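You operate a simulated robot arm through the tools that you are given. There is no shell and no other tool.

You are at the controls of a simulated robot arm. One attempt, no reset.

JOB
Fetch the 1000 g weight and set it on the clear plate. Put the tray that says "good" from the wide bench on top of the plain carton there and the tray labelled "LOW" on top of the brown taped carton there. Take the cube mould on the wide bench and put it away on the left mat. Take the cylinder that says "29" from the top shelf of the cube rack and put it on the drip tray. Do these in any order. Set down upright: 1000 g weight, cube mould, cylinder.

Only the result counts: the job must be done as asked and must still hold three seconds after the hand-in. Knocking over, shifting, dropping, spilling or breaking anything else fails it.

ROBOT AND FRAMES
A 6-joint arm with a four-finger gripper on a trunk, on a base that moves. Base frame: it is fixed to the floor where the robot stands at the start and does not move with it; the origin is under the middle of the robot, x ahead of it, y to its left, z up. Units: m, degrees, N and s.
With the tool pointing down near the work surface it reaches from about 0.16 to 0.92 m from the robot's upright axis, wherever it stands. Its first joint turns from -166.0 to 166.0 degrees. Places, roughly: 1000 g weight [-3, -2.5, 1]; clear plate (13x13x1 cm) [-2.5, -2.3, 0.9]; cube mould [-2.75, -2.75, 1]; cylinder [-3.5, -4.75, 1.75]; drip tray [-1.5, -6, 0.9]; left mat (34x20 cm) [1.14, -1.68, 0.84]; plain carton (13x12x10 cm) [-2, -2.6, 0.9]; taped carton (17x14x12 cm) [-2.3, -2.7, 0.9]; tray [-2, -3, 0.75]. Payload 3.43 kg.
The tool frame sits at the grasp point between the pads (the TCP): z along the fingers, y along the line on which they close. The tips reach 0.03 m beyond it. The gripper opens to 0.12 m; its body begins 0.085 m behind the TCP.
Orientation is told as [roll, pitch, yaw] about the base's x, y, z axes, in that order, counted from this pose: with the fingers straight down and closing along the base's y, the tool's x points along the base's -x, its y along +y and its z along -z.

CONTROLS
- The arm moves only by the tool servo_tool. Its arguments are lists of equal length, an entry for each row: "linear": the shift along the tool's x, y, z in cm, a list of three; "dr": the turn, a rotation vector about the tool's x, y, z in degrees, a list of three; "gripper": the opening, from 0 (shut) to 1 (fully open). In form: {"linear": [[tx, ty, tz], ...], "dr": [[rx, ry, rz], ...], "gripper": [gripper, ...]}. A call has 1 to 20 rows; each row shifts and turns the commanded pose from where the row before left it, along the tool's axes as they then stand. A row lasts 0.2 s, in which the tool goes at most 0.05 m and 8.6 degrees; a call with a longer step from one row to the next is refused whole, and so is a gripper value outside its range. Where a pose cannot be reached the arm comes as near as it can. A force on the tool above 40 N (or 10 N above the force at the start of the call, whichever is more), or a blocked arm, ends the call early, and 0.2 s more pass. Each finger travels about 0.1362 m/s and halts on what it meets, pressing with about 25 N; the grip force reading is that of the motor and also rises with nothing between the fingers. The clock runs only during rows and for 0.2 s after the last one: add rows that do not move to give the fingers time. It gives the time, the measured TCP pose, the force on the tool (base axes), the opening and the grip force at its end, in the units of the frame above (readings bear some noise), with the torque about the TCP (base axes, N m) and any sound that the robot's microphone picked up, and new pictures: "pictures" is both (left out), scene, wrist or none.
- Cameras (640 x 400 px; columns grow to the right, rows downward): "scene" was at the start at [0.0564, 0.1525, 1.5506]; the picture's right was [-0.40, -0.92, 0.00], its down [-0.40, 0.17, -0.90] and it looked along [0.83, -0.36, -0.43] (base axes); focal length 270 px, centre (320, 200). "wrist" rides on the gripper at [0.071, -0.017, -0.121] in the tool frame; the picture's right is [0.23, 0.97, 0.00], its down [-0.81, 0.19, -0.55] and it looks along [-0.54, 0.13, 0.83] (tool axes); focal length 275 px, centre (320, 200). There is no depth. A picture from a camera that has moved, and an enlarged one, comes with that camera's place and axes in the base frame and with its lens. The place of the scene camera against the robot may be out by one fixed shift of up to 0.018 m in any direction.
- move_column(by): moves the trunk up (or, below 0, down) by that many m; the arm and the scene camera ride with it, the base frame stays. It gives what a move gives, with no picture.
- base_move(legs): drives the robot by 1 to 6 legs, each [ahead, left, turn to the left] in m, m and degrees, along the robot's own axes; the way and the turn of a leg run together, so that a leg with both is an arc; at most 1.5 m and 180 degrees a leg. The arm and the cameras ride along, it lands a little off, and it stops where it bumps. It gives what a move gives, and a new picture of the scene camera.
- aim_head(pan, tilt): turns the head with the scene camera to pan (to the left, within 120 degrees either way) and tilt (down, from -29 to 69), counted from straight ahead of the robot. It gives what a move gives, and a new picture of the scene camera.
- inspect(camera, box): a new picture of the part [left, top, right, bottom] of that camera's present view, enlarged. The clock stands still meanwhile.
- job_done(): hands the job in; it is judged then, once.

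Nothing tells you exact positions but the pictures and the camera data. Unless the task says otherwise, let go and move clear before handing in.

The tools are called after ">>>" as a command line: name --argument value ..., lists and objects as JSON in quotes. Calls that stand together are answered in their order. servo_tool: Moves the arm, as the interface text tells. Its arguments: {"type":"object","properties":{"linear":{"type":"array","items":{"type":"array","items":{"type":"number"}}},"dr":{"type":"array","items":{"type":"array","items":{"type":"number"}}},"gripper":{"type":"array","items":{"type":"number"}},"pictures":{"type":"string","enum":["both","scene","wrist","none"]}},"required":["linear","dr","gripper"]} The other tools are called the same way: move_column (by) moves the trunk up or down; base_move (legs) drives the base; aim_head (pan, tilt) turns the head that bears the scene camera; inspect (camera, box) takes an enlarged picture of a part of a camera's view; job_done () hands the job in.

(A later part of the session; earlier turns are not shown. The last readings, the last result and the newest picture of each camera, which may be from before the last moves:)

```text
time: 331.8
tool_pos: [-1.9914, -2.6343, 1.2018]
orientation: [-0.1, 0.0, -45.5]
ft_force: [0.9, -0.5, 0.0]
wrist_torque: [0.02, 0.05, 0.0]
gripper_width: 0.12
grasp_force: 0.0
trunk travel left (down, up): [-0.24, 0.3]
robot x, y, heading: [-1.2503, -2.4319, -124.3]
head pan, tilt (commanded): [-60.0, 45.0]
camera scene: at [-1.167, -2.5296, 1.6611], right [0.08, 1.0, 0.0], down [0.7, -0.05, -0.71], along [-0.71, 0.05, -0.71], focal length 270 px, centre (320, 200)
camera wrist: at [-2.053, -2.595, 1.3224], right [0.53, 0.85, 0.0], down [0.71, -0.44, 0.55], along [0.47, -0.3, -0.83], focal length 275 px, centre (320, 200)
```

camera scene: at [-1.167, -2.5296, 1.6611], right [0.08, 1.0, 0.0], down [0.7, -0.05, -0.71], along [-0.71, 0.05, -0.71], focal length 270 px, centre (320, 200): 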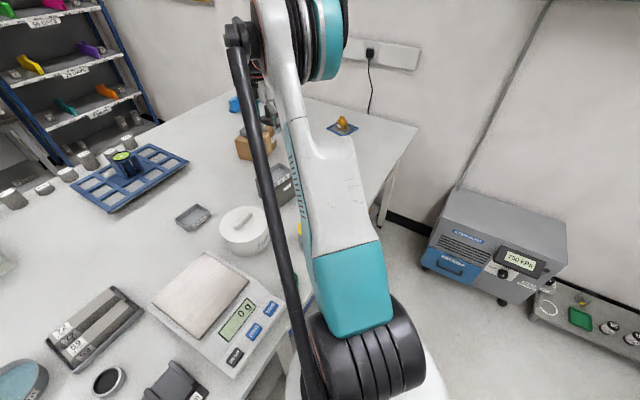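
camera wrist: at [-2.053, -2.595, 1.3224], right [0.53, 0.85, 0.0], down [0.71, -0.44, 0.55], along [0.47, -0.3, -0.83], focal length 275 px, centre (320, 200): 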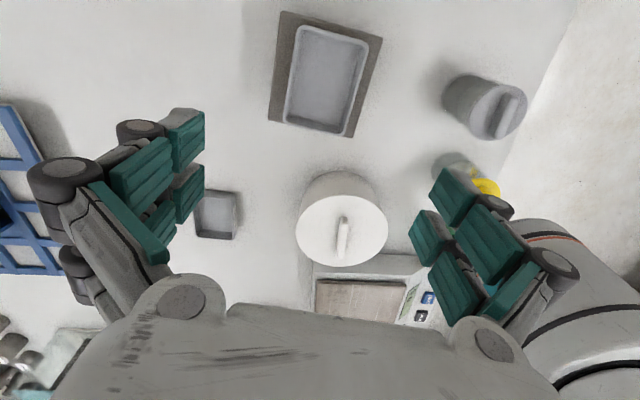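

The GOOD tray is on the plain carton. Only the mould remains: I'll draw the arm in and drive back round to the island's far side.

>>> servo_tool --linear '[[-3.76, 2.09, -0.5], [-3.76, 2.09, -0.5], [-3.76, 2.09, -0.5], [-3.76, 2.09, -0.5], [-3.76, 2.09, -0.5], [-3.76, 2.09, -0.5], [-3.76, 2.09, -0.5], [-3.76, 2.09, -0.5], [-3.76, 2.09, -0.5], [-3.76, 2.09, -0.5], [-3.76, 2.09, -0.5]]' --dr '[[0, 0, 0], [0, 0, 0], [0, 0, 0], [0, 0, 0], [0, 0, 0], [0, 0, 0], [0, 0, 0], [0, 0, 0], [0, 0, 0], [0, 0, 0], [0, 0, 0]]' --gripper '[1, 1, 1, 1, 1, 1, 1, 1, 1, 1, 1]' --pictures "scene"

>>> base_move --legs '[[-0.42, 0, 0], [0, 0.83, 0], [0, 0, -127]]'

```text
time: 334.2
tool_pos: [-1.5396, -2.767, 1.2556]
orientation: [-0.1, 0.1, -45.6]
ft_force: [0.7, -0.1, 0.0]
wrist_torque: [0.0, 0.05, -0.03]
gripper_width: 0.1199
grasp_force: 0.1
trunk travel left (down, up): [-0.24, 0.3]
robot x, y, heading: [-1.2537, -2.4286, -124.4]
head pan, tilt (commanded): [-60.0, 45.0]
camera scene: at [-1.1675, -2.5232, 1.6644], right [0.15, 0.99, 0.0], down [0.67, -0.1, -0.74], along [-0.73, 0.11, -0.68], focal length 270 px, centre (320, 200)
```

scene: 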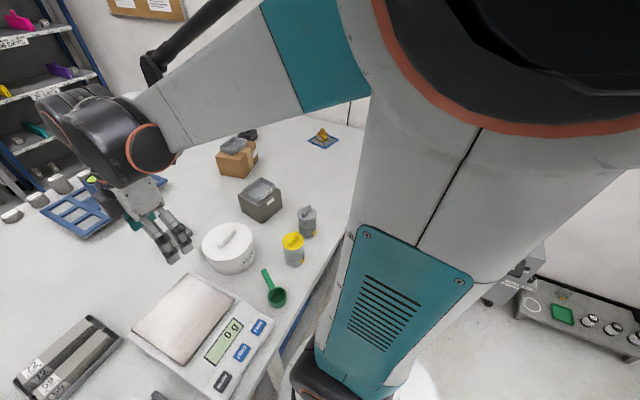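

```text
time: 346.1
tool_pos: [-0.4243, -2.1416, 1.2558]
orientation: [-0.1, 0.1, -173.7]
ft_force: [-0.3, -0.2, 0.1]
wrist_torque: [-0.01, 0.02, -0.02]
gripper_width: 0.1199
grasp_force: 0.0
trunk travel left (down, up): [-0.24, 0.3]
robot x, y, heading: [-0.3356, -2.5703, 107.5]
head pan, tilt (commanded): [-60.0, 45.0]
camera scene: at [-0.4682, -2.605, 1.6654], right [0.7, -0.71, 0.0], down [-0.48, -0.47, -0.74], along [0.53, 0.52, -0.67], focal length 270 px, centre (320, 200)
```

scene: 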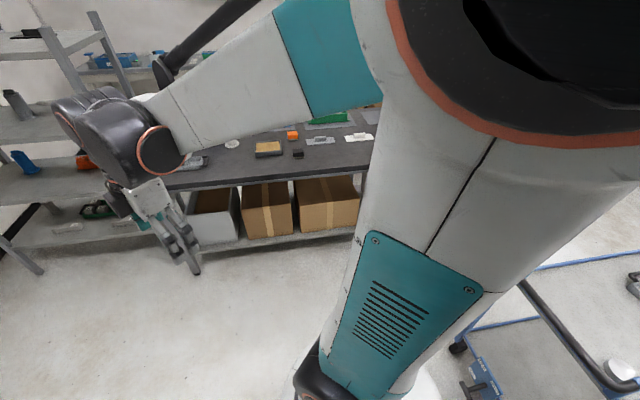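

I'm lined up with the gap again; I'll back out through it, turn to face the island, and back down to the far side.

>>> base_move --legs '[[-1.0, 0, 0], [0, 0, -52.5], [-1.5, -0.1, 0], [-0.15, 0, 0]]'

```text
refused: leg 3 is longer than a leg can be; nothing moved
```

>>> base_move --legs '[[-1.0, 0, 0], [0, 0, -52.5], [-1.4, -0.1, 0], [-0.25, 0, 0]]'

```text
time: 361.4
tool_pos: [-0.6379, -4.5628, 1.2563]
orientation: [-0.1, 0.1, 130.9]
ft_force: [0.0, -0.4, -1.1]
wrist_torque: [0.04, -0.01, -0.01]
gripper_width: 0.1201
grasp_force: 0.0
trunk travel left (down, up): [-0.24, 0.3]
robot x, y, heading: [-0.942, -4.8796, 52.0]
head pan, tilt (commanded): [-60.0, 45.0]
camera scene: at [-1.0396, -4.8019, 1.6659], right [-0.18, -0.98, 0.0], down [-0.65, 0.12, -0.75], along [0.73, -0.13, -0.66], focal length 270 px, centre (320, 200)
```

scene: 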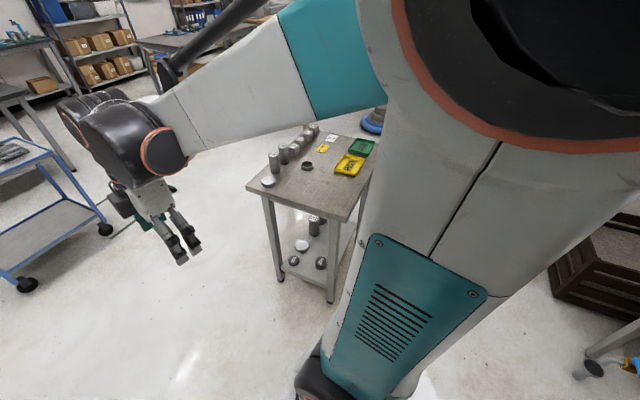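

>>> base_move --legs '[[0, 0, 2], [0, 1.5, 0], [0, 1.0, 0]]'

>>> inspect --camera "wrist" --box '[0, 0, 640, 400]'

```text
time: 374.0
tool_pos: [-2.6934, -3.0993, 1.2546]
orientation: [-0.2, 0.2, 133.5]
ft_force: [-0.5, -0.2, 0.1]
wrist_torque: [0.0, -0.01, 0.01]
gripper_width: 0.1201
grasp_force: 0.1
trunk travel left (down, up): [-0.24, 0.3]
robot x, y, heading: [-2.9814, -3.4345, 54.6]
head pan, tilt (commanded): [-60.0, 45.0]
camera scene: at [-3.083, -3.3556, 1.6659], right [-0.13, -0.99, 0.0], down [-0.66, 0.09, -0.75], along [0.74, -0.1, -0.66], focal length 270 px, centre (320, 200)
```

scene: 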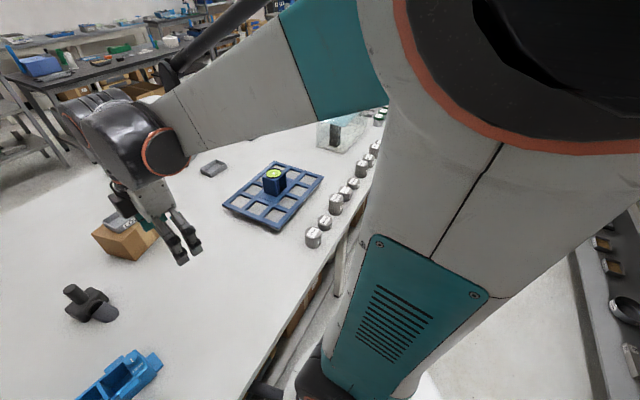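

```text
1.00 times, centred on (320, 200) of wrist (not enlarged: the box is as wide or as high as the picture)
camera zoom: at [-2.6314, -3.1392, 1.3754], right [-0.55, -0.84, 0.0], down [-0.7, 0.46, 0.55], along [-0.46, 0.3, -0.83], focal length 275 px, centre (320, 200)
```

zoom: 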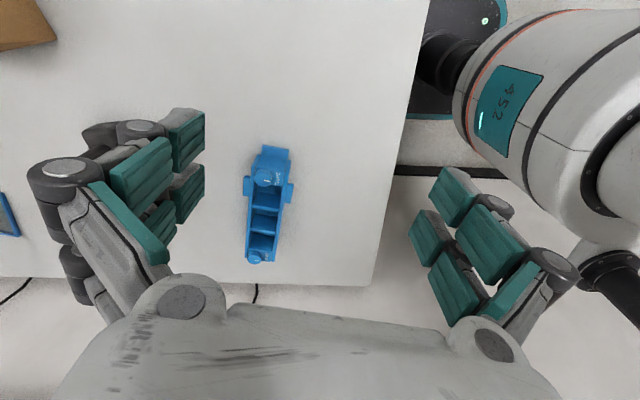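

I can see the blue mould below-left. I'll zoom in on it to plan the grasp.

>>> inspect --camera "wrist" --box '[210, 130, 330, 280]'

>>> inspect --camera "scene" --box '[50, 270, 210, 400]'

```text
2.67 times, centred on (270, 205) of wrist
camera zoom: at [-2.6314, -3.1392, 1.3754], right [-0.55, -0.84, 0.0], down [-0.7, 0.46, 0.55], along [-0.46, 0.3, -0.83], focal length 734 px, centre (453, 187)
```

zoom: 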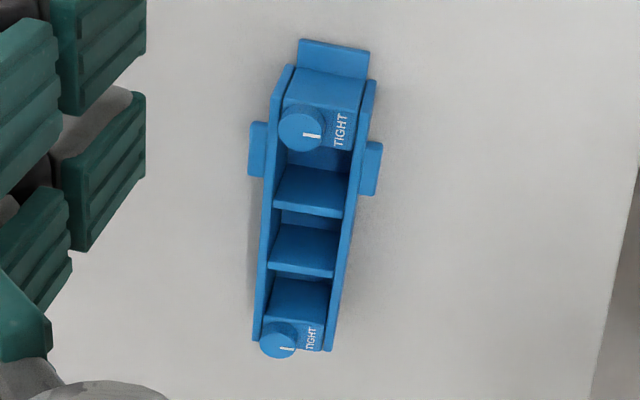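

```text
3.08 times, centred on (130, 335) of scene
camera zoom: at [-3.083, -3.3556, 1.6659], right [-0.13, -0.99, 0.0], down [-0.66, 0.09, -0.75], along [0.74, -0.1, -0.66], focal length 829 px, centre (905, -215)
```

zoom: 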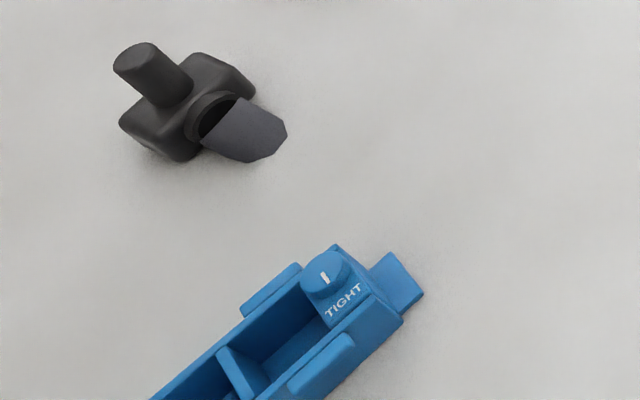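

The mould is about 27 cm long and 7 cm wide with side lugs near one third. I'll move right above it and view it straight down.

>>> servo_tool --linear '[[-3.68, -0.59, 1.25], [-3.68, -0.59, 1.25], [-3.68, -0.59, 1.25], [-3.68, -0.59, 1.25], [-3.68, -0.59, 1.25], [-3.68, -0.59, 1.25], [-3.68, -0.59, 1.25], [-3.68, -0.59, 1.25]]' --dr '[[0, 0, -2.7], [0, 0, 0], [0, 0, 0], [0, 0, 0], [0, 0, 0], [0, 0, 0], [0, 0, 0], [0, 0, 0]]' --gripper '[1, 1, 1, 1, 1, 1, 1, 1]' --pictures "both"

>>> inspect --camera "wrist" --box '[230, 0, 430, 200]'

>>> inspect --camera "scene" --box '[20, 240, 220, 400]'

```text
time: 375.8
tool_pos: [-2.8714, -2.8605, 1.1528]
orientation: [0.0, 0.0, 136.3]
ft_force: [0.2, -0.1, -0.4]
wrist_torque: [-0.01, -0.01, 0.02]
gripper_width: 0.12
grasp_force: 0.2
trunk travel left (down, up): [-0.24, 0.3]
robot x, y, heading: [-2.9849, -3.433, 54.8]
head pan, tilt (commanded): [-60.0, 45.0]
camera scene: at [-3.0853, -3.3514, 1.661], right [-0.09, -1.0, 0.0], down [-0.7, 0.06, -0.71], along [0.7, -0.07, -0.71], focal length 270 px, centre (320, 200)
camera wrist: at [-2.8082, -2.8977, 1.2721], right [-0.51, -0.86, 0.0], down [-0.72, 0.42, 0.55], along [-0.48, 0.28, -0.83], focal length 275 px, centre (320, 200)
```

scene: 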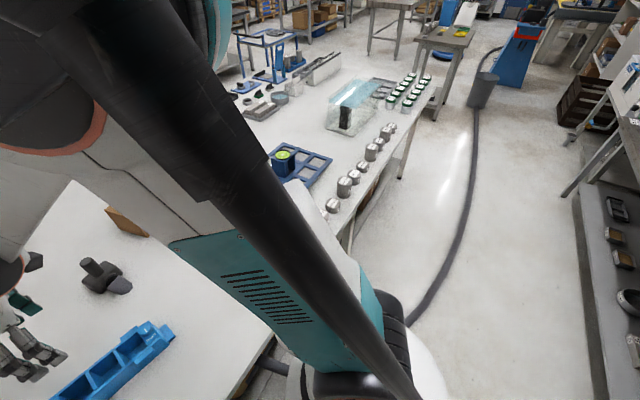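
wrist: 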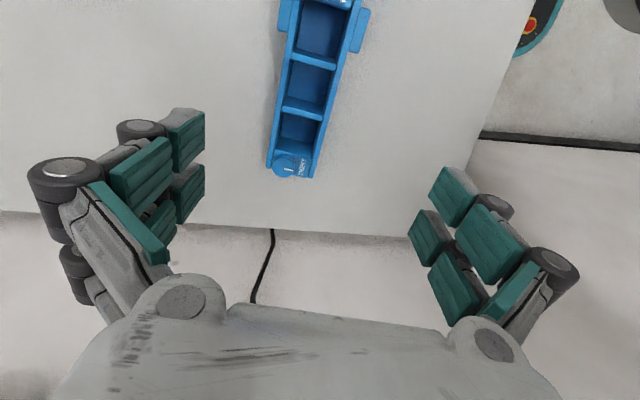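

```text
2.00 times, centred on (330, 100) of wrist
camera zoom: at [-2.8082, -2.8977, 1.2721], right [-0.51, -0.86, 0.0], down [-0.72, 0.42, 0.55], along [-0.48, 0.28, -0.83], focal length 551 px, centre (300, 400)
```

zoom: 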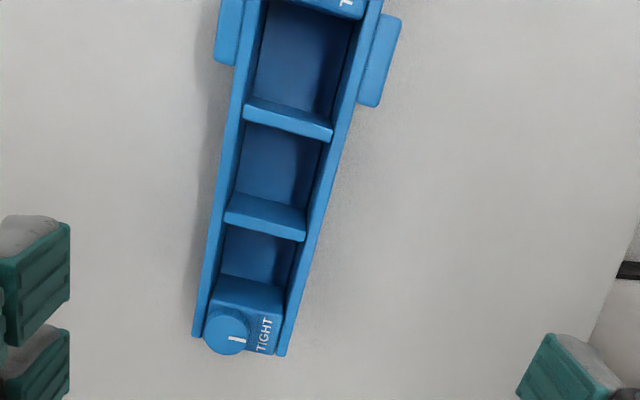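

```text
2.50 times, centred on (120, 320) of scene
camera zoom: at [-3.0853, -3.3514, 1.661], right [-0.09, -1.0, 0.0], down [-0.7, 0.06, -0.71], along [0.7, -0.07, -0.71], focal length 674 px, centre (820, -100)
```

zoom: 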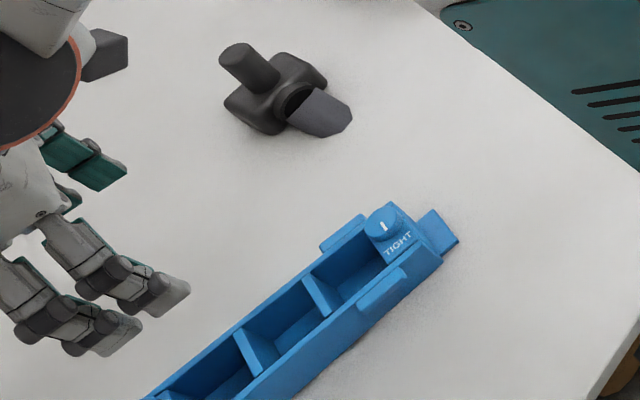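

The mould's body centre is about (-2.854,-2.858), top z≈0.92; the lugs are 2.5–8 cm off-centre toward the room. I'll aim for a grasp just beyond the lugs, lower some, and look again.

>>> servo_tool --linear '[[-0.9, -1.4, 3], [0, 0, 4], [0, 0, 4]]' --dr '[[0, 0, 0], [0, 0, 0], [0, 0, 0]]' --gripper '[1, 1, 1]' --pictures "both"

>>> inspect --camera "scene" --box '[0, 240, 200, 400]'

```text
time: 376.6
tool_pos: [-2.8702, -2.8467, 1.0461]
orientation: [0.0, 0.0, 136.3]
ft_force: [0.0, -0.5, 0.0]
wrist_torque: [0.03, 0.03, -0.05]
gripper_width: 0.1197
grasp_force: 0.0
trunk travel left (down, up): [-0.24, 0.3]
robot x, y, heading: [-2.9865, -3.4343, 54.8]
head pan, tilt (commanded): [-60.0, 45.0]
camera scene: at [-3.0848, -3.352, 1.661], right [-0.09, -1.0, 0.0], down [-0.7, 0.06, -0.71], along [0.7, -0.06, -0.71], focal length 270 px, centre (320, 200)
camera wrist: at [-2.8064, -2.8833, 1.1649], right [-0.51, -0.86, 0.0], down [-0.72, 0.42, 0.55], along [-0.48, 0.28, -0.83], focal length 275 px, centre (320, 200)
```

scene: 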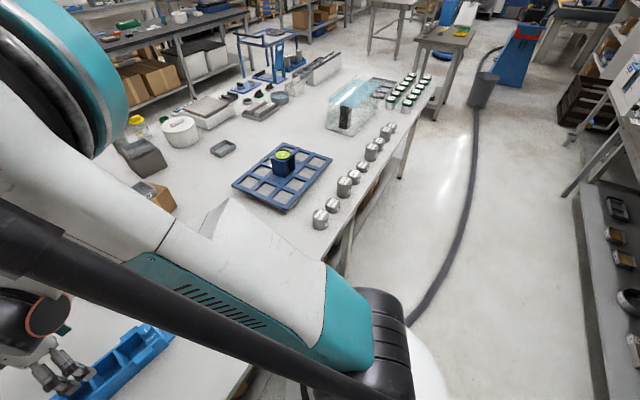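
wrist: 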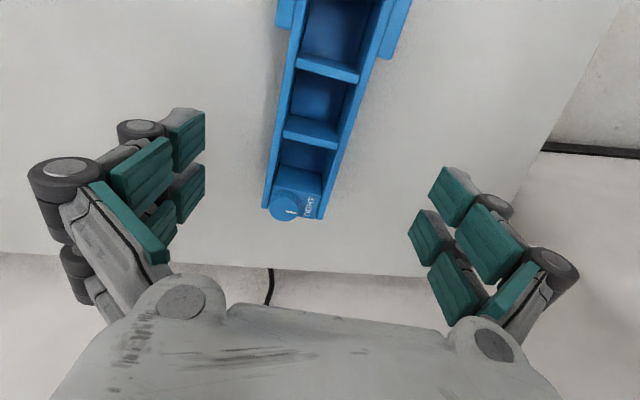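

```text
2.50 times, centred on (100, 320) of scene
camera zoom: at [-3.0848, -3.352, 1.661], right [-0.09, -1.0, 0.0], down [-0.7, 0.06, -0.71], along [0.7, -0.06, -0.71], focal length 674 px, centre (870, -100)
```

zoom: 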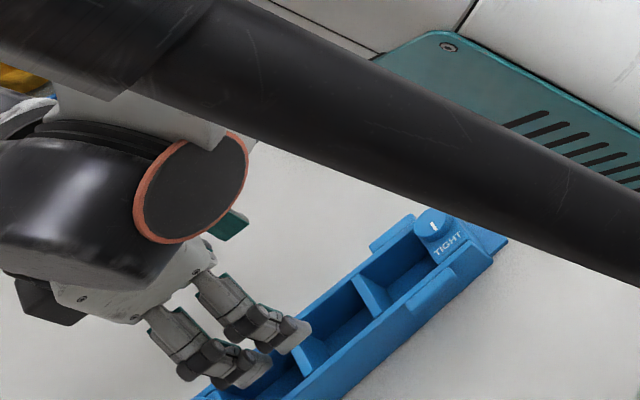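

Alignment is good; the lug ends 5.6 cm from the tool centre, so I can shift 1 cm toward the mould's middle. Then I descend beside the walls.

>>> servo_tool --linear '[[1.0, -0.4, 3], [0, 0, 4], [0, 0, 3]]' --dr '[[0, 0, 0], [0, 0, 0], [0, 0, 0]]' --gripper '[1, 1, 1]' --pictures "wrist"

>>> inspect --camera "scene" --box '[0, 240, 200, 400]'

```text
time: 377.4
tool_pos: [-2.8594, -2.8497, 0.9434]
orientation: [-0.1, 0.1, 136.2]
ft_force: [-0.4, 0.5, -0.5]
wrist_torque: [0.02, -0.01, 0.0]
gripper_width: 0.1196
grasp_force: 0.1
trunk travel left (down, up): [-0.24, 0.3]
robot x, y, heading: [-2.9827, -3.4374, 54.7]
head pan, tilt (commanded): [-60.0, 45.0]
camera wrist: at [-2.7956, -2.8868, 1.0638], right [-0.51, -0.86, 0.0], down [-0.72, 0.42, 0.55], along [-0.48, 0.28, -0.83], focal length 275 px, centre (320, 200)
```

wrist: 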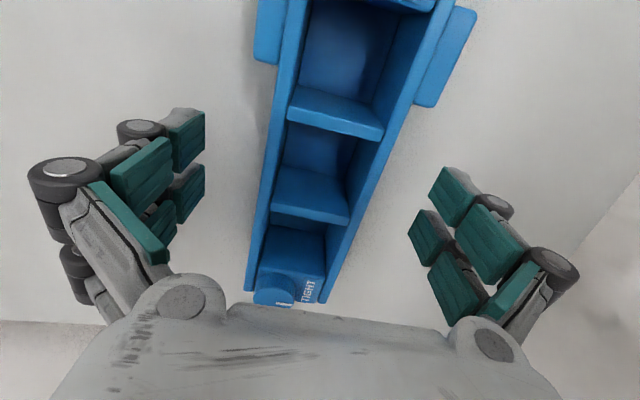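

```text
2.50 times, centred on (100, 320) of scene
camera zoom: at [-3.0852, -3.3519, 1.661], right [-0.09, -1.0, 0.0], down [-0.7, 0.06, -0.71], along [0.7, -0.06, -0.71], focal length 674 px, centre (870, -100)
```

zoom: 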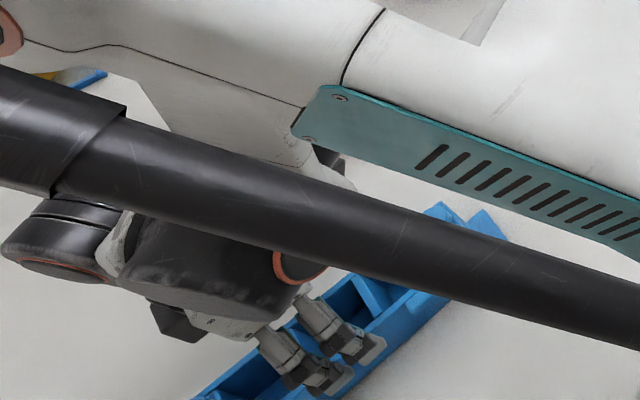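

Fingers are level with the wall tops and clear of the lugs. I'll go down 4.8 cm and close on the walls.

>>> servo_tool --linear '[[-0.3, 0, 2], [0, 0, 1.5], [0, 0, 0.8], [0, 0, 0.5], [0, 0, 0], [0, 0, 0], [0, 0, 0], [0, 0, 0], [0, 0, 0]]' --dr '[[0, 0, 0], [0, 0, 0], [0, 0, 0], [0, 0, 0], [0, 0, 0], [0, 0, 0], [0, 0, 0], [0, 0, 0], [0, 0, 0]]' --gripper '[1, 1, 1, 1, 0.8, 0.6, 0.4, 0.4, 0.4]' --pictures "wrist"

```text
time: 379.4
tool_pos: [-2.8611, -2.8454, 0.8977]
orientation: [0.0, 0.1, 136.2]
ft_force: [-4.2, -4.6, 5.0]
wrist_torque: [-0.12, 0.06, -0.06]
gripper_width: 0.0698
grasp_force: 24.9
trunk travel left (down, up): [-0.24, 0.3]
robot x, y, heading: [-2.9829, -3.4316, 55.1]
head pan, tilt (commanded): [-60.0, 45.0]
camera wrist: at [-2.7979, -2.8824, 1.0176], right [-0.51, -0.86, 0.0], down [-0.72, 0.42, 0.55], along [-0.48, 0.28, -0.83], focal length 275 px, centre (320, 200)
```

wrist: 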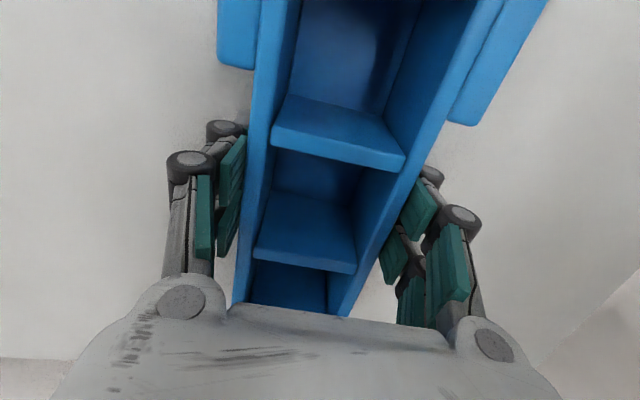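

Gripped at 7.0 cm. I'll lift a couple of centimetres and check weight and level.

>>> servo_tool --linear '[[0, 0, -1], [0, 0, -2], [0, 0, -2], [0, 0, 0]]' --dr '[[0, 0, 0], [0, 0, 0], [0, 0, 0], [0, 0, 0]]' --gripper '[0.3, 0.3, 0.3, 0.3]' --pictures "both"

>>> inspect --camera "scene" --box '[0, 240, 200, 400]'

```text
time: 380.4
tool_pos: [-2.8596, -2.846, 0.9476]
orientation: [0.0, 0.2, 136.4]
ft_force: [-0.2, -0.1, -7.2]
wrist_torque: [-0.03, 0.01, -0.01]
gripper_width: 0.0697
grasp_force: 25.6
trunk travel left (down, up): [-0.24, 0.3]
robot x, y, heading: [-2.9803, -3.4328, 54.7]
head pan, tilt (commanded): [-60.0, 45.0]
camera scene: at [-3.0849, -3.3517, 1.661], right [-0.09, -1.0, 0.0], down [-0.7, 0.06, -0.71], along [0.7, -0.07, -0.71], focal length 270 px, centre (320, 200)
camera wrist: at [-2.797, -2.8823, 1.0669], right [-0.51, -0.86, 0.0], down [-0.72, 0.42, 0.55], along [-0.48, 0.28, -0.83], focal length 275 px, centre (320, 200)
```

scene: 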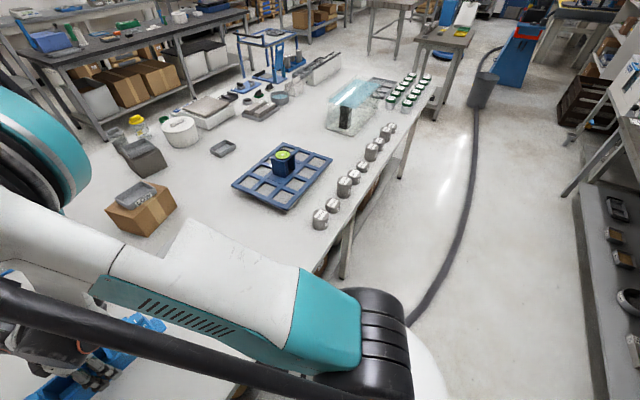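
wrist: 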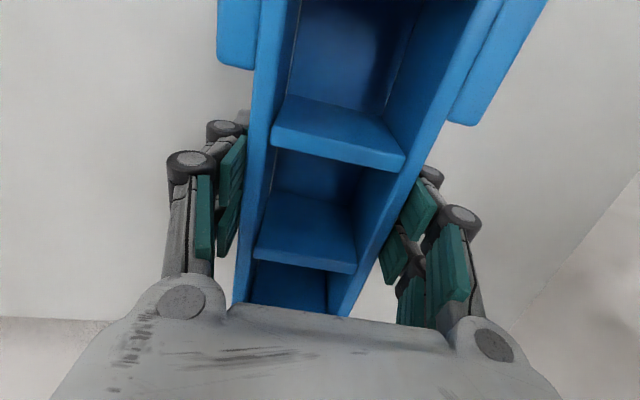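

```text
2.50 times, centred on (100, 320) of scene
camera zoom: at [-3.0849, -3.3517, 1.661], right [-0.09, -1.0, 0.0], down [-0.7, 0.06, -0.71], along [0.7, -0.07, -0.71], focal length 674 px, centre (870, -100)
```

zoom: 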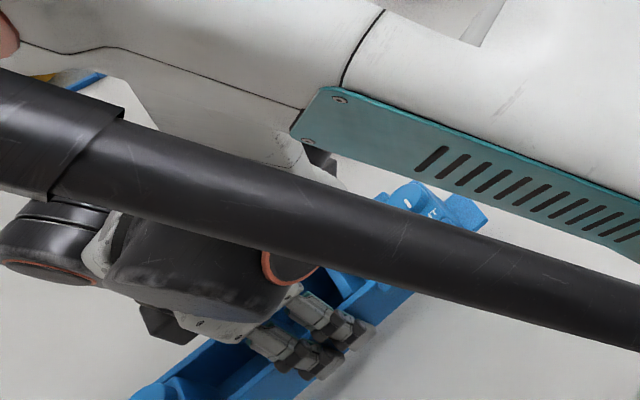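

The mould comes up level (0.7 kg). I'll raise it, swing it in front of me, and start the drive to the left mat.

>>> servo_tool --linear '[[0, 0, -4], [0, 0, -4], [0, 0, -4], [0, 0, -4], [0, 0, -4], [0, 0, -4], [0, 0, -4], [4.2, 1.07, 0], [4.2, 1.07, 0], [4.2, 1.07, 0], [4.2, 1.07, 0], [4.2, 1.07, 0], [4.2, 1.07, 0]]' --dr '[[0, 0, 0], [0, 0, 0], [0, 0, 0], [0, 0, 0], [0, 0, 0], [0, 0, 0], [0, 0, 0], [0, 0, 0], [0, 0, 0], [0, 0, 0], [0, 0, 0], [0, 0, 0], [0, 0, 0]]' --gripper '[0.3, 0.3, 0.3, 0.3, 0.3, 0.3, 0.3, 0.3, 0.3, 0.3, 0.3, 0.3, 0.3]' --pictures "both"

>>> base_move --legs '[[-0.08, 0, 0], [0, -1.5, 0], [0, -1.1, 0]]'

```text
time: 383.2
tool_pos: [-2.7222, -3.0683, 1.2266]
orientation: [-0.1, 0.0, 136.3]
ft_force: [-0.2, -0.8, -6.9]
wrist_torque: [0.02, 0.02, 0.0]
gripper_width: 0.0699
grasp_force: 25.1
trunk travel left (down, up): [-0.24, 0.3]
robot x, y, heading: [-2.9831, -3.4337, 54.7]
head pan, tilt (commanded): [-60.0, 45.0]
camera scene: at [-3.0847, -3.3531, 1.6611], right [-0.09, -1.0, 0.0], down [-0.7, 0.06, -0.71], along [0.7, -0.06, -0.71], focal length 270 px, centre (320, 200)
camera wrist: at [-2.6589, -3.1049, 1.3465], right [-0.51, -0.86, 0.0], down [-0.72, 0.42, 0.55], along [-0.48, 0.28, -0.83], focal length 275 px, centre (320, 200)
```

scene: 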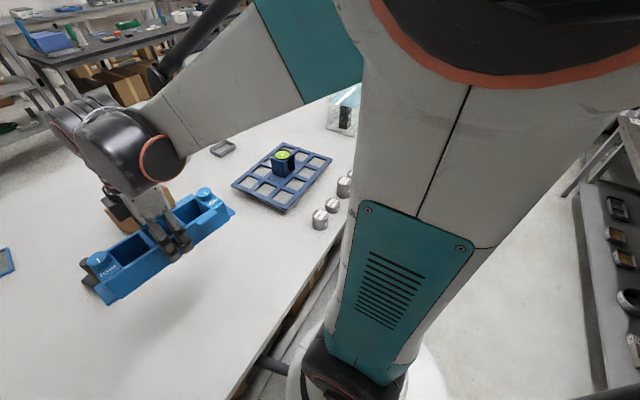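
wrist: 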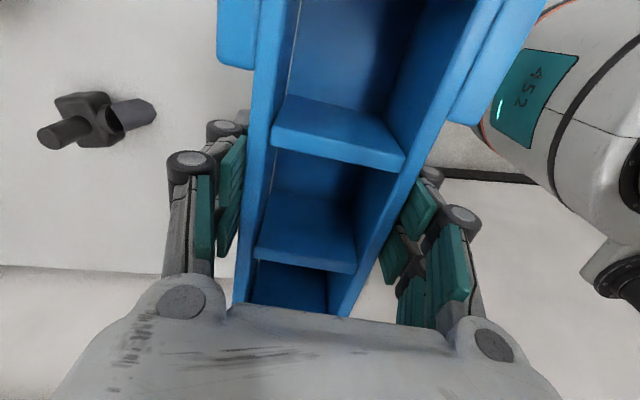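

```text
time: 396.9
tool_pos: [-0.5897, -4.7026, 1.2263]
orientation: [-0.1, 0.0, 135.5]
ft_force: [-0.7, -0.1, -7.5]
wrist_torque: [-0.04, 0.04, -0.02]
gripper_width: 0.0696
grasp_force: 25.6
trunk travel left (down, up): [-0.24, 0.3]
robot x, y, heading: [-0.8559, -5.068, 54.2]
head pan, tilt (commanded): [-60.0, 45.0]
camera scene: at [-0.9554, -4.9843, 1.6611], right [-0.1, -0.99, 0.0], down [-0.7, 0.07, -0.71], along [0.7, -0.07, -0.71], focal length 270 px, centre (320, 200)
```

scene: 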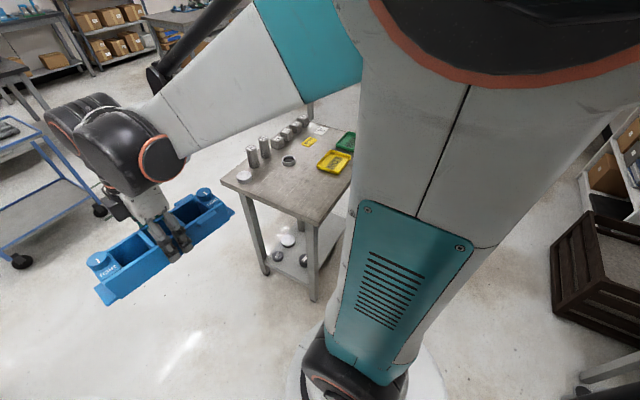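

>>> base_move --legs '[[1.5, 0, 0], [0.05, 0, 0], [0, -1.45, 0]]'

```text
time: 411.6
tool_pos: [1.4838, -4.343, 1.2268]
orientation: [-0.1, -0.1, 133.2]
ft_force: [0.3, 0.1, -6.7]
wrist_torque: [0.03, 0.0, -0.02]
gripper_width: 0.0698
grasp_force: 25.2
trunk travel left (down, up): [-0.24, 0.3]
robot x, y, heading: [1.2024, -4.6946, 51.8]
head pan, tilt (commanded): [-60.0, 45.0]
camera scene: at [1.1078, -4.6098, 1.6611], right [-0.14, -0.99, 0.0], down [-0.7, 0.1, -0.71], along [0.7, -0.1, -0.71], focal length 270 px, centre (320, 200)
```

scene: 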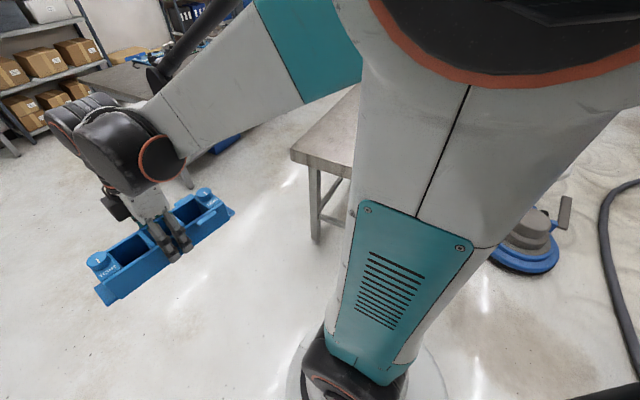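

>>> base_move --legs '[[0, 0, 3.2], [1.5, 0, 0], [0.1, 0, 0], [0, 0, 180]]'

```text
time: 427.6
tool_pos: [1.8577, -3.7553, 1.2263]
orientation: [-0.1, 0.0, -40.3]
ft_force: [0.4, 0.1, -7.9]
wrist_torque: [0.03, 0.02, -0.04]
gripper_width: 0.07
grasp_force: 25.2
trunk travel left (down, up): [-0.24, 0.3]
robot x, y, heading: [2.0972, -3.3736, -122.1]
head pan, tilt (commanded): [-60.0, 45.0]
camera scene: at [2.1862, -3.4707, 1.661], right [0.03, 1.0, 0.0], down [0.71, -0.02, -0.71], along [-0.71, 0.02, -0.71], focal length 270 px, centre (320, 200)
```

scene: 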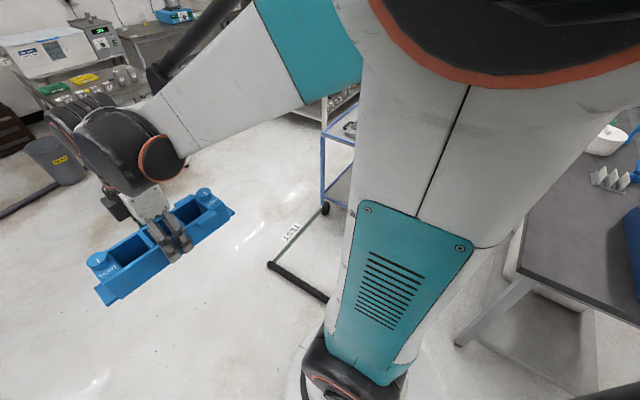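

>>> base_move --legs '[[0, 0, -2.9], [-1.5, 0, 0], [-0.08, 0, 0]]'

```text
time: 436.1
tool_pos: [2.7246, -2.4472, 1.2269]
orientation: [-0.1, 0.0, -42.0]
ft_force: [0.5, 0.8, -7.5]
wrist_torque: [-0.06, 0.02, 0.01]
gripper_width: 0.0697
grasp_force: 24.7
trunk travel left (down, up): [-0.24, 0.3]
robot x, y, heading: [2.9761, -2.0749, -123.5]
head pan, tilt (commanded): [-60.0, 45.0]
camera scene: at [3.0634, -2.1729, 1.6611], right [0.06, 1.0, 0.0], down [0.71, -0.04, -0.71], along [-0.71, 0.04, -0.71], focal length 270 px, centre (320, 200)
```

scene: 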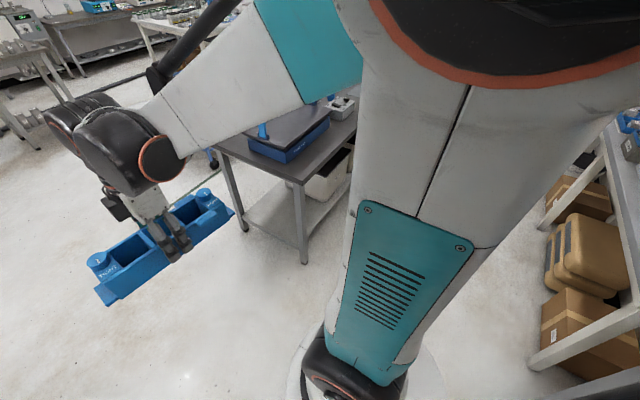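

>>> base_move --legs '[[0, 0, -1.5], [0, -1.5, 0], [0, -0.22, 0]]'

>>> inspect --camera "wrist" --box '[0, 0, 640, 400]'

```text
time: 445.0
tool_pos: [1.3315, -1.4492, 1.2263]
orientation: [0.0, 0.0, -44.2]
ft_force: [-0.1, 1.1, -8.0]
wrist_torque: [-0.02, -0.05, 0.0]
gripper_width: 0.0699
grasp_force: 25.2
trunk travel left (down, up): [-0.24, 0.3]
robot x, y, heading: [1.5954, -1.0845, -125.8]
head pan, tilt (commanded): [-60.0, 45.0]
camera scene: at [1.6808, -1.1894, 1.6611], right [0.1, 0.99, 0.0], down [0.7, -0.07, -0.71], along [-0.7, 0.07, -0.71], focal length 270 px, centre (320, 200)
```

scene: 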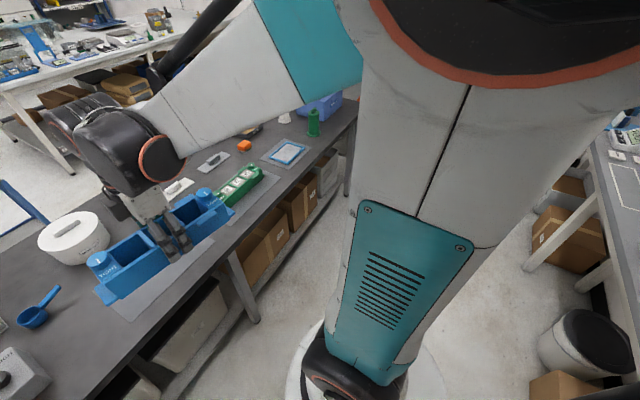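

```text
1.00 times, centred on (320, 200) of wrist (not enlarged: the box is as wide or as high as the picture)
camera zoom: at [1.2692, -1.4117, 1.3462], right [0.52, 0.86, 0.0], down [0.71, -0.43, 0.55], along [0.47, -0.28, -0.83], focal length 275 px, centre (320, 200)
```

zoom: 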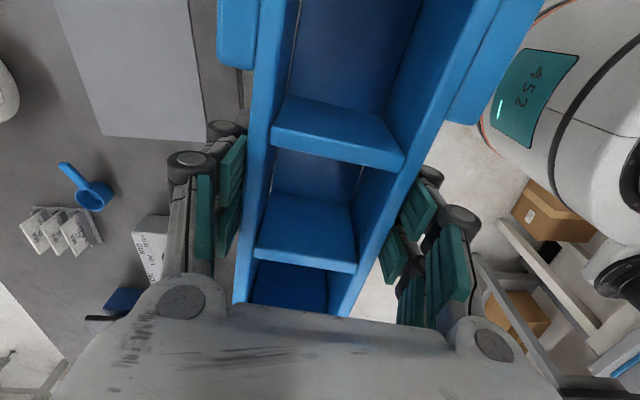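

The left mat's end shows at e1≈2.07, giving its centre at (1.134,-1.689), matching the given place. I'll align the mould with the mat, bring it over and lower partway.

>>> servo_tool --linear '[[0, 0, 0], [0, 0, 0], [0.14, -3.87, 0], [0.14, -3.87, 0], [0.14, -3.87, 0], [0.14, -3.87, 0], [0.14, -3.87, 0], [0.14, -3.87, 0], [0.14, -3.87, 0], [0.14, -3.87, 0], [0, 0, 4], [0, 0, 4], [0, 0, 4]]' --dr '[[0, 0, -4.6], [0, 0, -4.6], [0, 0, 0], [0, 0, 0], [0, 0, 0], [0, 0, 0], [0, 0, 0], [0, 0, 0], [0, 0, 0], [0, 0, 0], [0, 0, 0], [0, 0, 0], [0, 0, 0]]' --gripper '[0.3, 0.3, 0.3, 0.3, 0.3, 0.3, 0.3, 0.3, 0.3, 0.3, 0.3, 0.3, 0.3]' --pictures "both"

```text
time: 447.8
tool_pos: [1.1454, -1.6987, 1.1033]
orientation: [-0.1, 0.1, -35.1]
ft_force: [-0.2, -0.6, -7.8]
wrist_torque: [-0.01, -0.01, 0.0]
gripper_width: 0.0698
grasp_force: 25.1
trunk travel left (down, up): [-0.24, 0.3]
robot x, y, heading: [1.5998, -1.0837, -125.8]
head pan, tilt (commanded): [-60.0, 45.0]
camera scene: at [1.6809, -1.1912, 1.661], right [0.1, 0.99, 0.0], down [0.7, -0.07, -0.71], along [-0.7, 0.07, -0.71], focal length 270 px, centre (320, 200)
camera wrist: at [1.077, -1.6715, 1.2237], right [0.37, 0.93, 0.0], down [0.77, -0.31, 0.55], along [0.51, -0.2, -0.83], focal length 275 px, centre (320, 200)
```

scene: 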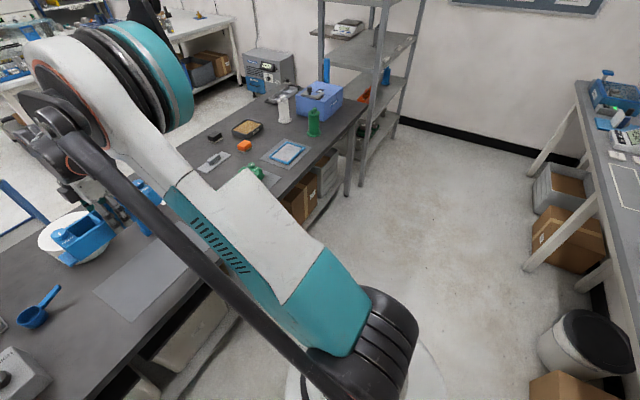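
wrist: 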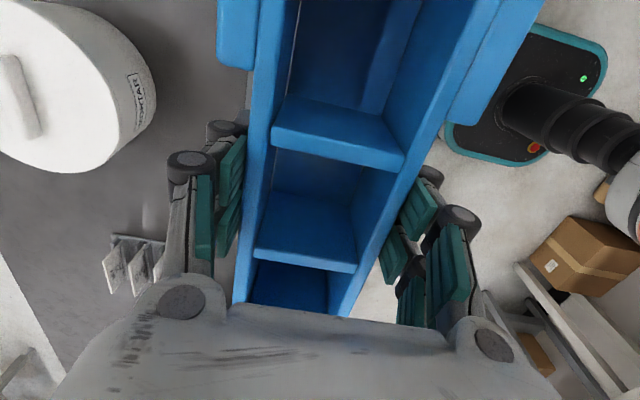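

The mat corners agree in both cameras, and the mould is centred over the mat. I'll lower it further, then feel for contact.

>>> servo_tool --linear '[[0, 0, 4], [0, 0, 4], [0, 0, 4], [0, 0, 3], [0, 0, 2], [0, 0, 1]]' --dr '[[0, 0, 0], [0, 0, 0], [0, 0, 0], [0, 0, 0], [0, 0, 0], [0, 0, 0]]' --gripper '[0.3, 0.3, 0.3, 0.3, 0.3, 0.3]' --pictures "both"

```text
time: 449.2
tool_pos: [1.1438, -1.6948, 0.928]
orientation: [-0.1, 0.2, -35.1]
ft_force: [-0.4, -0.3, -7.6]
wrist_torque: [-0.03, -0.02, 0.03]
gripper_width: 0.0698
grasp_force: 25.4
trunk travel left (down, up): [-0.24, 0.3]
robot x, y, heading: [1.5978, -1.0874, -125.8]
head pan, tilt (commanded): [-60.0, 45.0]
camera scene: at [1.6813, -1.1907, 1.661], right [0.1, 0.99, 0.0], down [0.7, -0.07, -0.71], along [-0.7, 0.07, -0.71], focal length 270 px, centre (320, 200)
camera wrist: at [1.0761, -1.6683, 1.0465], right [0.37, 0.93, 0.0], down [0.77, -0.31, 0.55], along [0.51, -0.2, -0.83], focal length 275 px, centre (320, 200)
```

scene: 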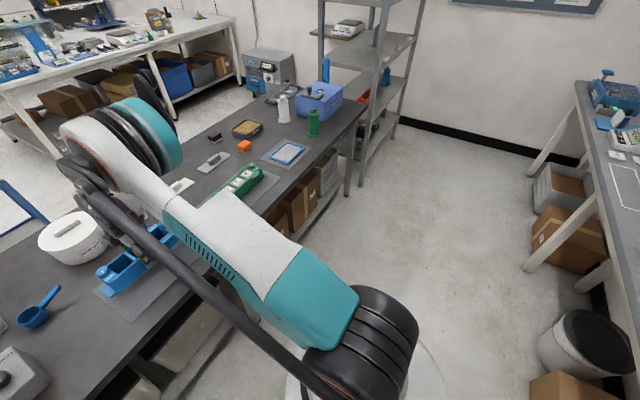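
wrist: 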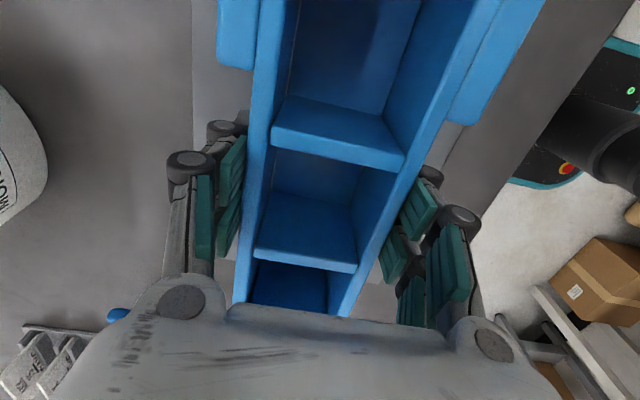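

>>> servo_tool --linear '[[0, 0, 1], [0, 0, 0.7], [0, 0, 0.5], [0, 0, 0.3], [0, 0, 0]]' --dr '[[0, 0, 0], [0, 0, 0], [0, 0, 0], [0, 0, 0], [0, 0, 0]]' --gripper '[0.3, 0.3, 0.3, 0.3, 0.3]' --pictures "none"

>>> servo_tool --linear '[[0, 0, 0.3], [0, 0, 0.3], [0, 0, 0]]' --dr '[[0, 0, 0], [0, 0, 0], [0, 0, 0]]' --gripper '[0.3, 0.3, 0.3]' --pictures "none"

```text
time: 450.4
tool_pos: [1.1428, -1.6967, 0.9036]
orientation: [0.1, 0.1, -35.1]
ft_force: [-0.3, -0.5, -7.2]
wrist_torque: [-0.01, -0.02, -0.03]
gripper_width: 0.0699
grasp_force: 25.2
trunk travel left (down, up): [-0.24, 0.3]
robot x, y, heading: [1.596, -1.0832, -125.9]
head pan, tilt (commanded): [-60.0, 45.0]
```

```text
time: 451.2
tool_pos: [1.1447, -1.697, 0.8965]
orientation: [0.0, 0.1, -35.1]
ft_force: [0.1, -0.1, -8.5]
wrist_torque: [0.0, 0.02, -0.01]
gripper_width: 0.0695
grasp_force: 25.5
trunk travel left (down, up): [-0.24, 0.3]
robot x, y, heading: [1.5972, -1.0872, -125.8]
head pan, tilt (commanded): [-60.0, 45.0]
```

>>> servo_tool --linear '[[0, 0, 0.3], [0, 0, 0.2], [0, 0, 0]]' --dr '[[0, 0, 0], [0, 0, 0], [0, 0, 0]]' --gripper '[0.3, 0.3, 0.3]' --pictures "none"

>>> servo_tool --linear '[[0, 0, 0.2], [0, 0, 0.2], [0, 0, 0]]' --dr '[[0, 0, 0], [0, 0, 0], [0, 0, 0]]' --gripper '[0.3, 0.3, 0.3]' --pictures "none"

```text
time: 452.0
tool_pos: [1.1427, -1.6959, 0.8911]
orientation: [0.0, 0.1, -35.1]
ft_force: [-0.3, -0.1, -6.9]
wrist_torque: [0.0, -0.01, 0.0]
gripper_width: 0.0696
grasp_force: 24.9
trunk travel left (down, up): [-0.24, 0.3]
robot x, y, heading: [1.5943, -1.0869, -125.6]
head pan, tilt (commanded): [-60.0, 45.0]
```

```text
time: 452.8
tool_pos: [1.1445, -1.6968, 0.8873]
orientation: [-0.1, 0.1, -35.1]
ft_force: [0.0, -0.3, -7.9]
wrist_torque: [0.01, -0.03, -0.01]
gripper_width: 0.0695
grasp_force: 25.3
trunk travel left (down, up): [-0.24, 0.3]
robot x, y, heading: [1.592, -1.0853, -125.9]
head pan, tilt (commanded): [-60.0, 45.0]
```

>>> servo_tool --linear '[[0, 0, 0.2], [0, 0, 0.2], [0, 0, 0]]' --dr '[[0, 0, 0], [0, 0, 0], [0, 0, 0]]' --gripper '[0.3, 0.3, 0.3]' --pictures "none"

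>>> servo_tool --linear '[[0, 0, 0.2], [0, 0, 0.2], [0, 0, 0]]' --dr '[[0, 0, 0], [0, 0, 0], [0, 0, 0]]' --gripper '[0.3, 0.3, 0.3]' --pictures "wrist"

```text
time: 453.6
tool_pos: [1.1447, -1.6969, 0.8817]
orientation: [0.0, 0.1, -35.2]
ft_force: [-0.5, -0.3, -7.9]
wrist_torque: [-0.01, 0.01, -0.04]
gripper_width: 0.0697
grasp_force: 24.9
trunk travel left (down, up): [-0.24, 0.3]
robot x, y, heading: [1.5996, -1.0829, -125.5]
head pan, tilt (commanded): [-60.0, 45.0]
```

```text
time: 454.4
tool_pos: [1.1451, -1.6968, 0.88]
orientation: [-0.1, 0.1, -35.2]
ft_force: [-5.8, -14.3, 19.6]
wrist_torque: [-0.51, 0.31, -0.2]
gripper_width: 0.0699
grasp_force: 24.5
trunk travel left (down, up): [-0.24, 0.3]
robot x, y, heading: [1.5982, -1.0847, -125.6]
head pan, tilt (commanded): [-60.0, 45.0]
camera wrist: at [1.0773, -1.6692, 0.9996], right [0.37, 0.93, 0.0], down [0.78, -0.31, 0.55], along [0.51, -0.21, -0.83], focal length 275 px, centre (320, 200)
```

wrist: 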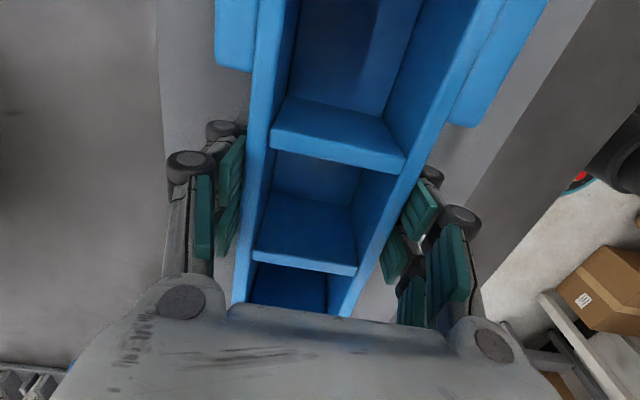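

Contact. I'll relax slightly, open, and lift straight up.

>>> servo_tool --linear '[[0, 0, -0.15], [0, 0, 0], [0, 0, 0], [0, 0, 0], [0, 0, -1.5], [0, 0, -3], [0, 0, -4], [0, 0, -4], [0, 0, -4], [0, 0, -4], [0, 0, -4]]' --dr '[[0, 0, 0], [0, 0, 0], [0, 0, 0], [0, 0, 0], [0, 0, 0], [0, 0, 0], [0, 0, 0], [0, 0, 0], [0, 0, 0], [0, 0, 0], [0, 0, 0]]' --gripper '[0.5, 0.75, 0.85, 0.85, 0.85, 0.85, 0.85, 0.85, 0.85, 0.85, 0.85]' --pictures "both"

```text
time: 456.8
tool_pos: [1.1491, -1.7006, 1.1229]
orientation: [-0.1, 0.1, -35.0]
ft_force: [-0.3, 0.1, 0.8]
wrist_torque: [0.0, 0.02, -0.02]
gripper_width: 0.1024
grasp_force: 0.1
trunk travel left (down, up): [-0.24, 0.3]
robot x, y, heading: [1.5992, -1.086, -125.8]
head pan, tilt (commanded): [-60.0, 45.0]
camera scene: at [1.6822, -1.1895, 1.6611], right [0.1, 0.99, 0.0], down [0.7, -0.07, -0.71], along [-0.7, 0.07, -0.71], focal length 270 px, centre (320, 200)
camera wrist: at [1.0808, -1.6724, 1.2426], right [0.37, 0.93, 0.0], down [0.77, -0.31, 0.55], along [0.51, -0.21, -0.83], focal length 275 px, centre (320, 200)
```

scene: 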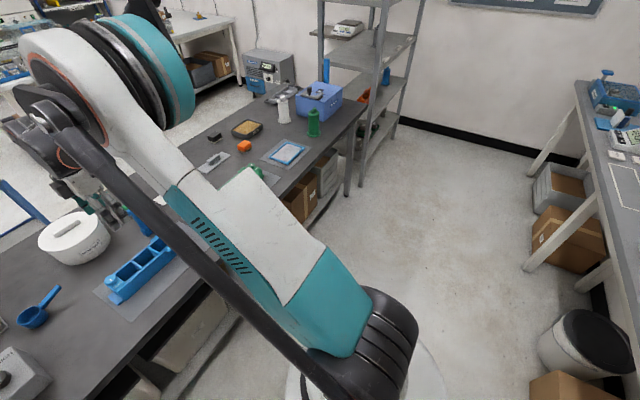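
wrist: 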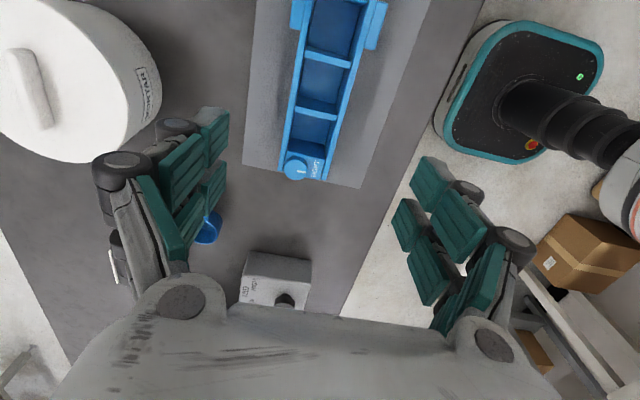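

The mould stands on the left mat. I'll draw the arm back and check the whole mould against the mat.

>>> servo_tool --linear '[[0, 0, -4], [0, 0, -4], [0, 4, 0], [0, 4, 0], [0, 4, 0], [0, 4, 0], [0, 4, 0], [0, 4, 0], [0, 4, 0]]' --dr '[[0, 0, 0], [0, 0, 0], [0, 0, 0], [0, 0, 0], [0, 0, 0], [0, 0, 0], [0, 0, 0], [0, 0, 0], [0, 0, 0]]' --gripper '[1, 1, 1, 1, 1, 1, 1, 1, 1]' --pictures "both"

>>> inspect --camera "scene" --box '[60, 180, 300, 340]'

```text
time: 458.8
tool_pos: [1.306, -1.4675, 1.2033]
orientation: [0.0, 0.1, -35.1]
ft_force: [-1.0, 0.0, -0.8]
wrist_torque: [0.0, 0.03, -0.04]
gripper_width: 0.1203
grasp_force: 0.0
trunk travel left (down, up): [-0.24, 0.3]
robot x, y, heading: [1.5984, -1.0838, -125.8]
head pan, tilt (commanded): [-60.0, 45.0]
camera scene: at [1.6827, -1.1888, 1.6611], right [0.1, 0.99, 0.0], down [0.7, -0.07, -0.71], along [-0.7, 0.07, -0.71], focal length 270 px, centre (320, 200)
camera wrist: at [1.2386, -1.4391, 1.3233], right [0.37, 0.93, 0.0], down [0.77, -0.31, 0.55], along [0.51, -0.21, -0.83], focal length 275 px, centre (320, 200)
```

scene: 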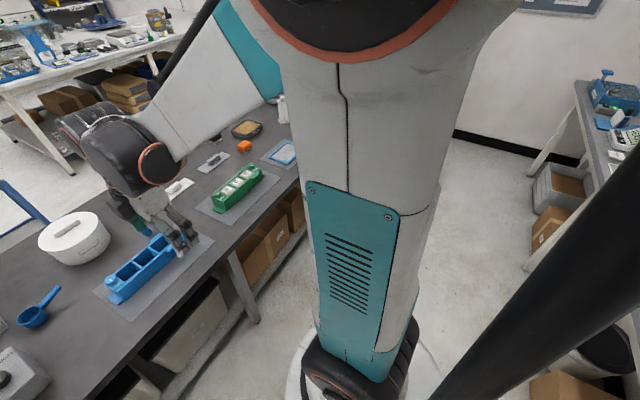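
wrist: 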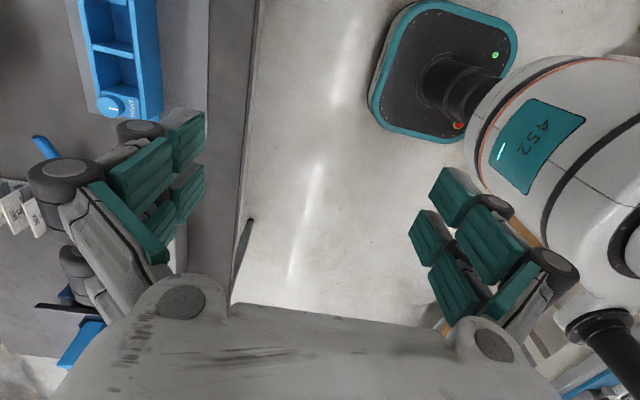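

```text
2.50 times, centred on (180, 260) of scene
camera zoom: at [1.6827, -1.1888, 1.6611], right [0.1, 0.99, 0.0], down [0.7, -0.07, -0.71], along [-0.7, 0.07, -0.71], focal length 674 px, centre (670, 50)
```

zoom: 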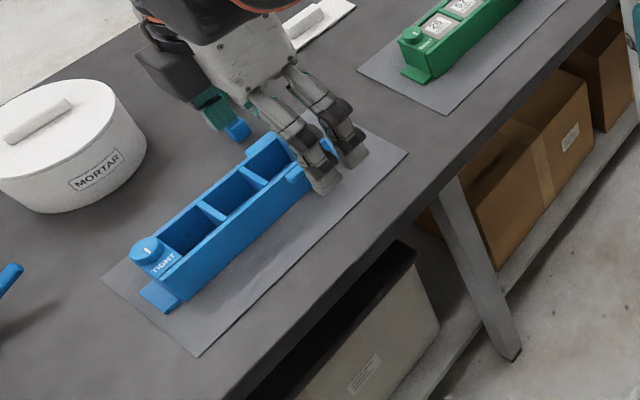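

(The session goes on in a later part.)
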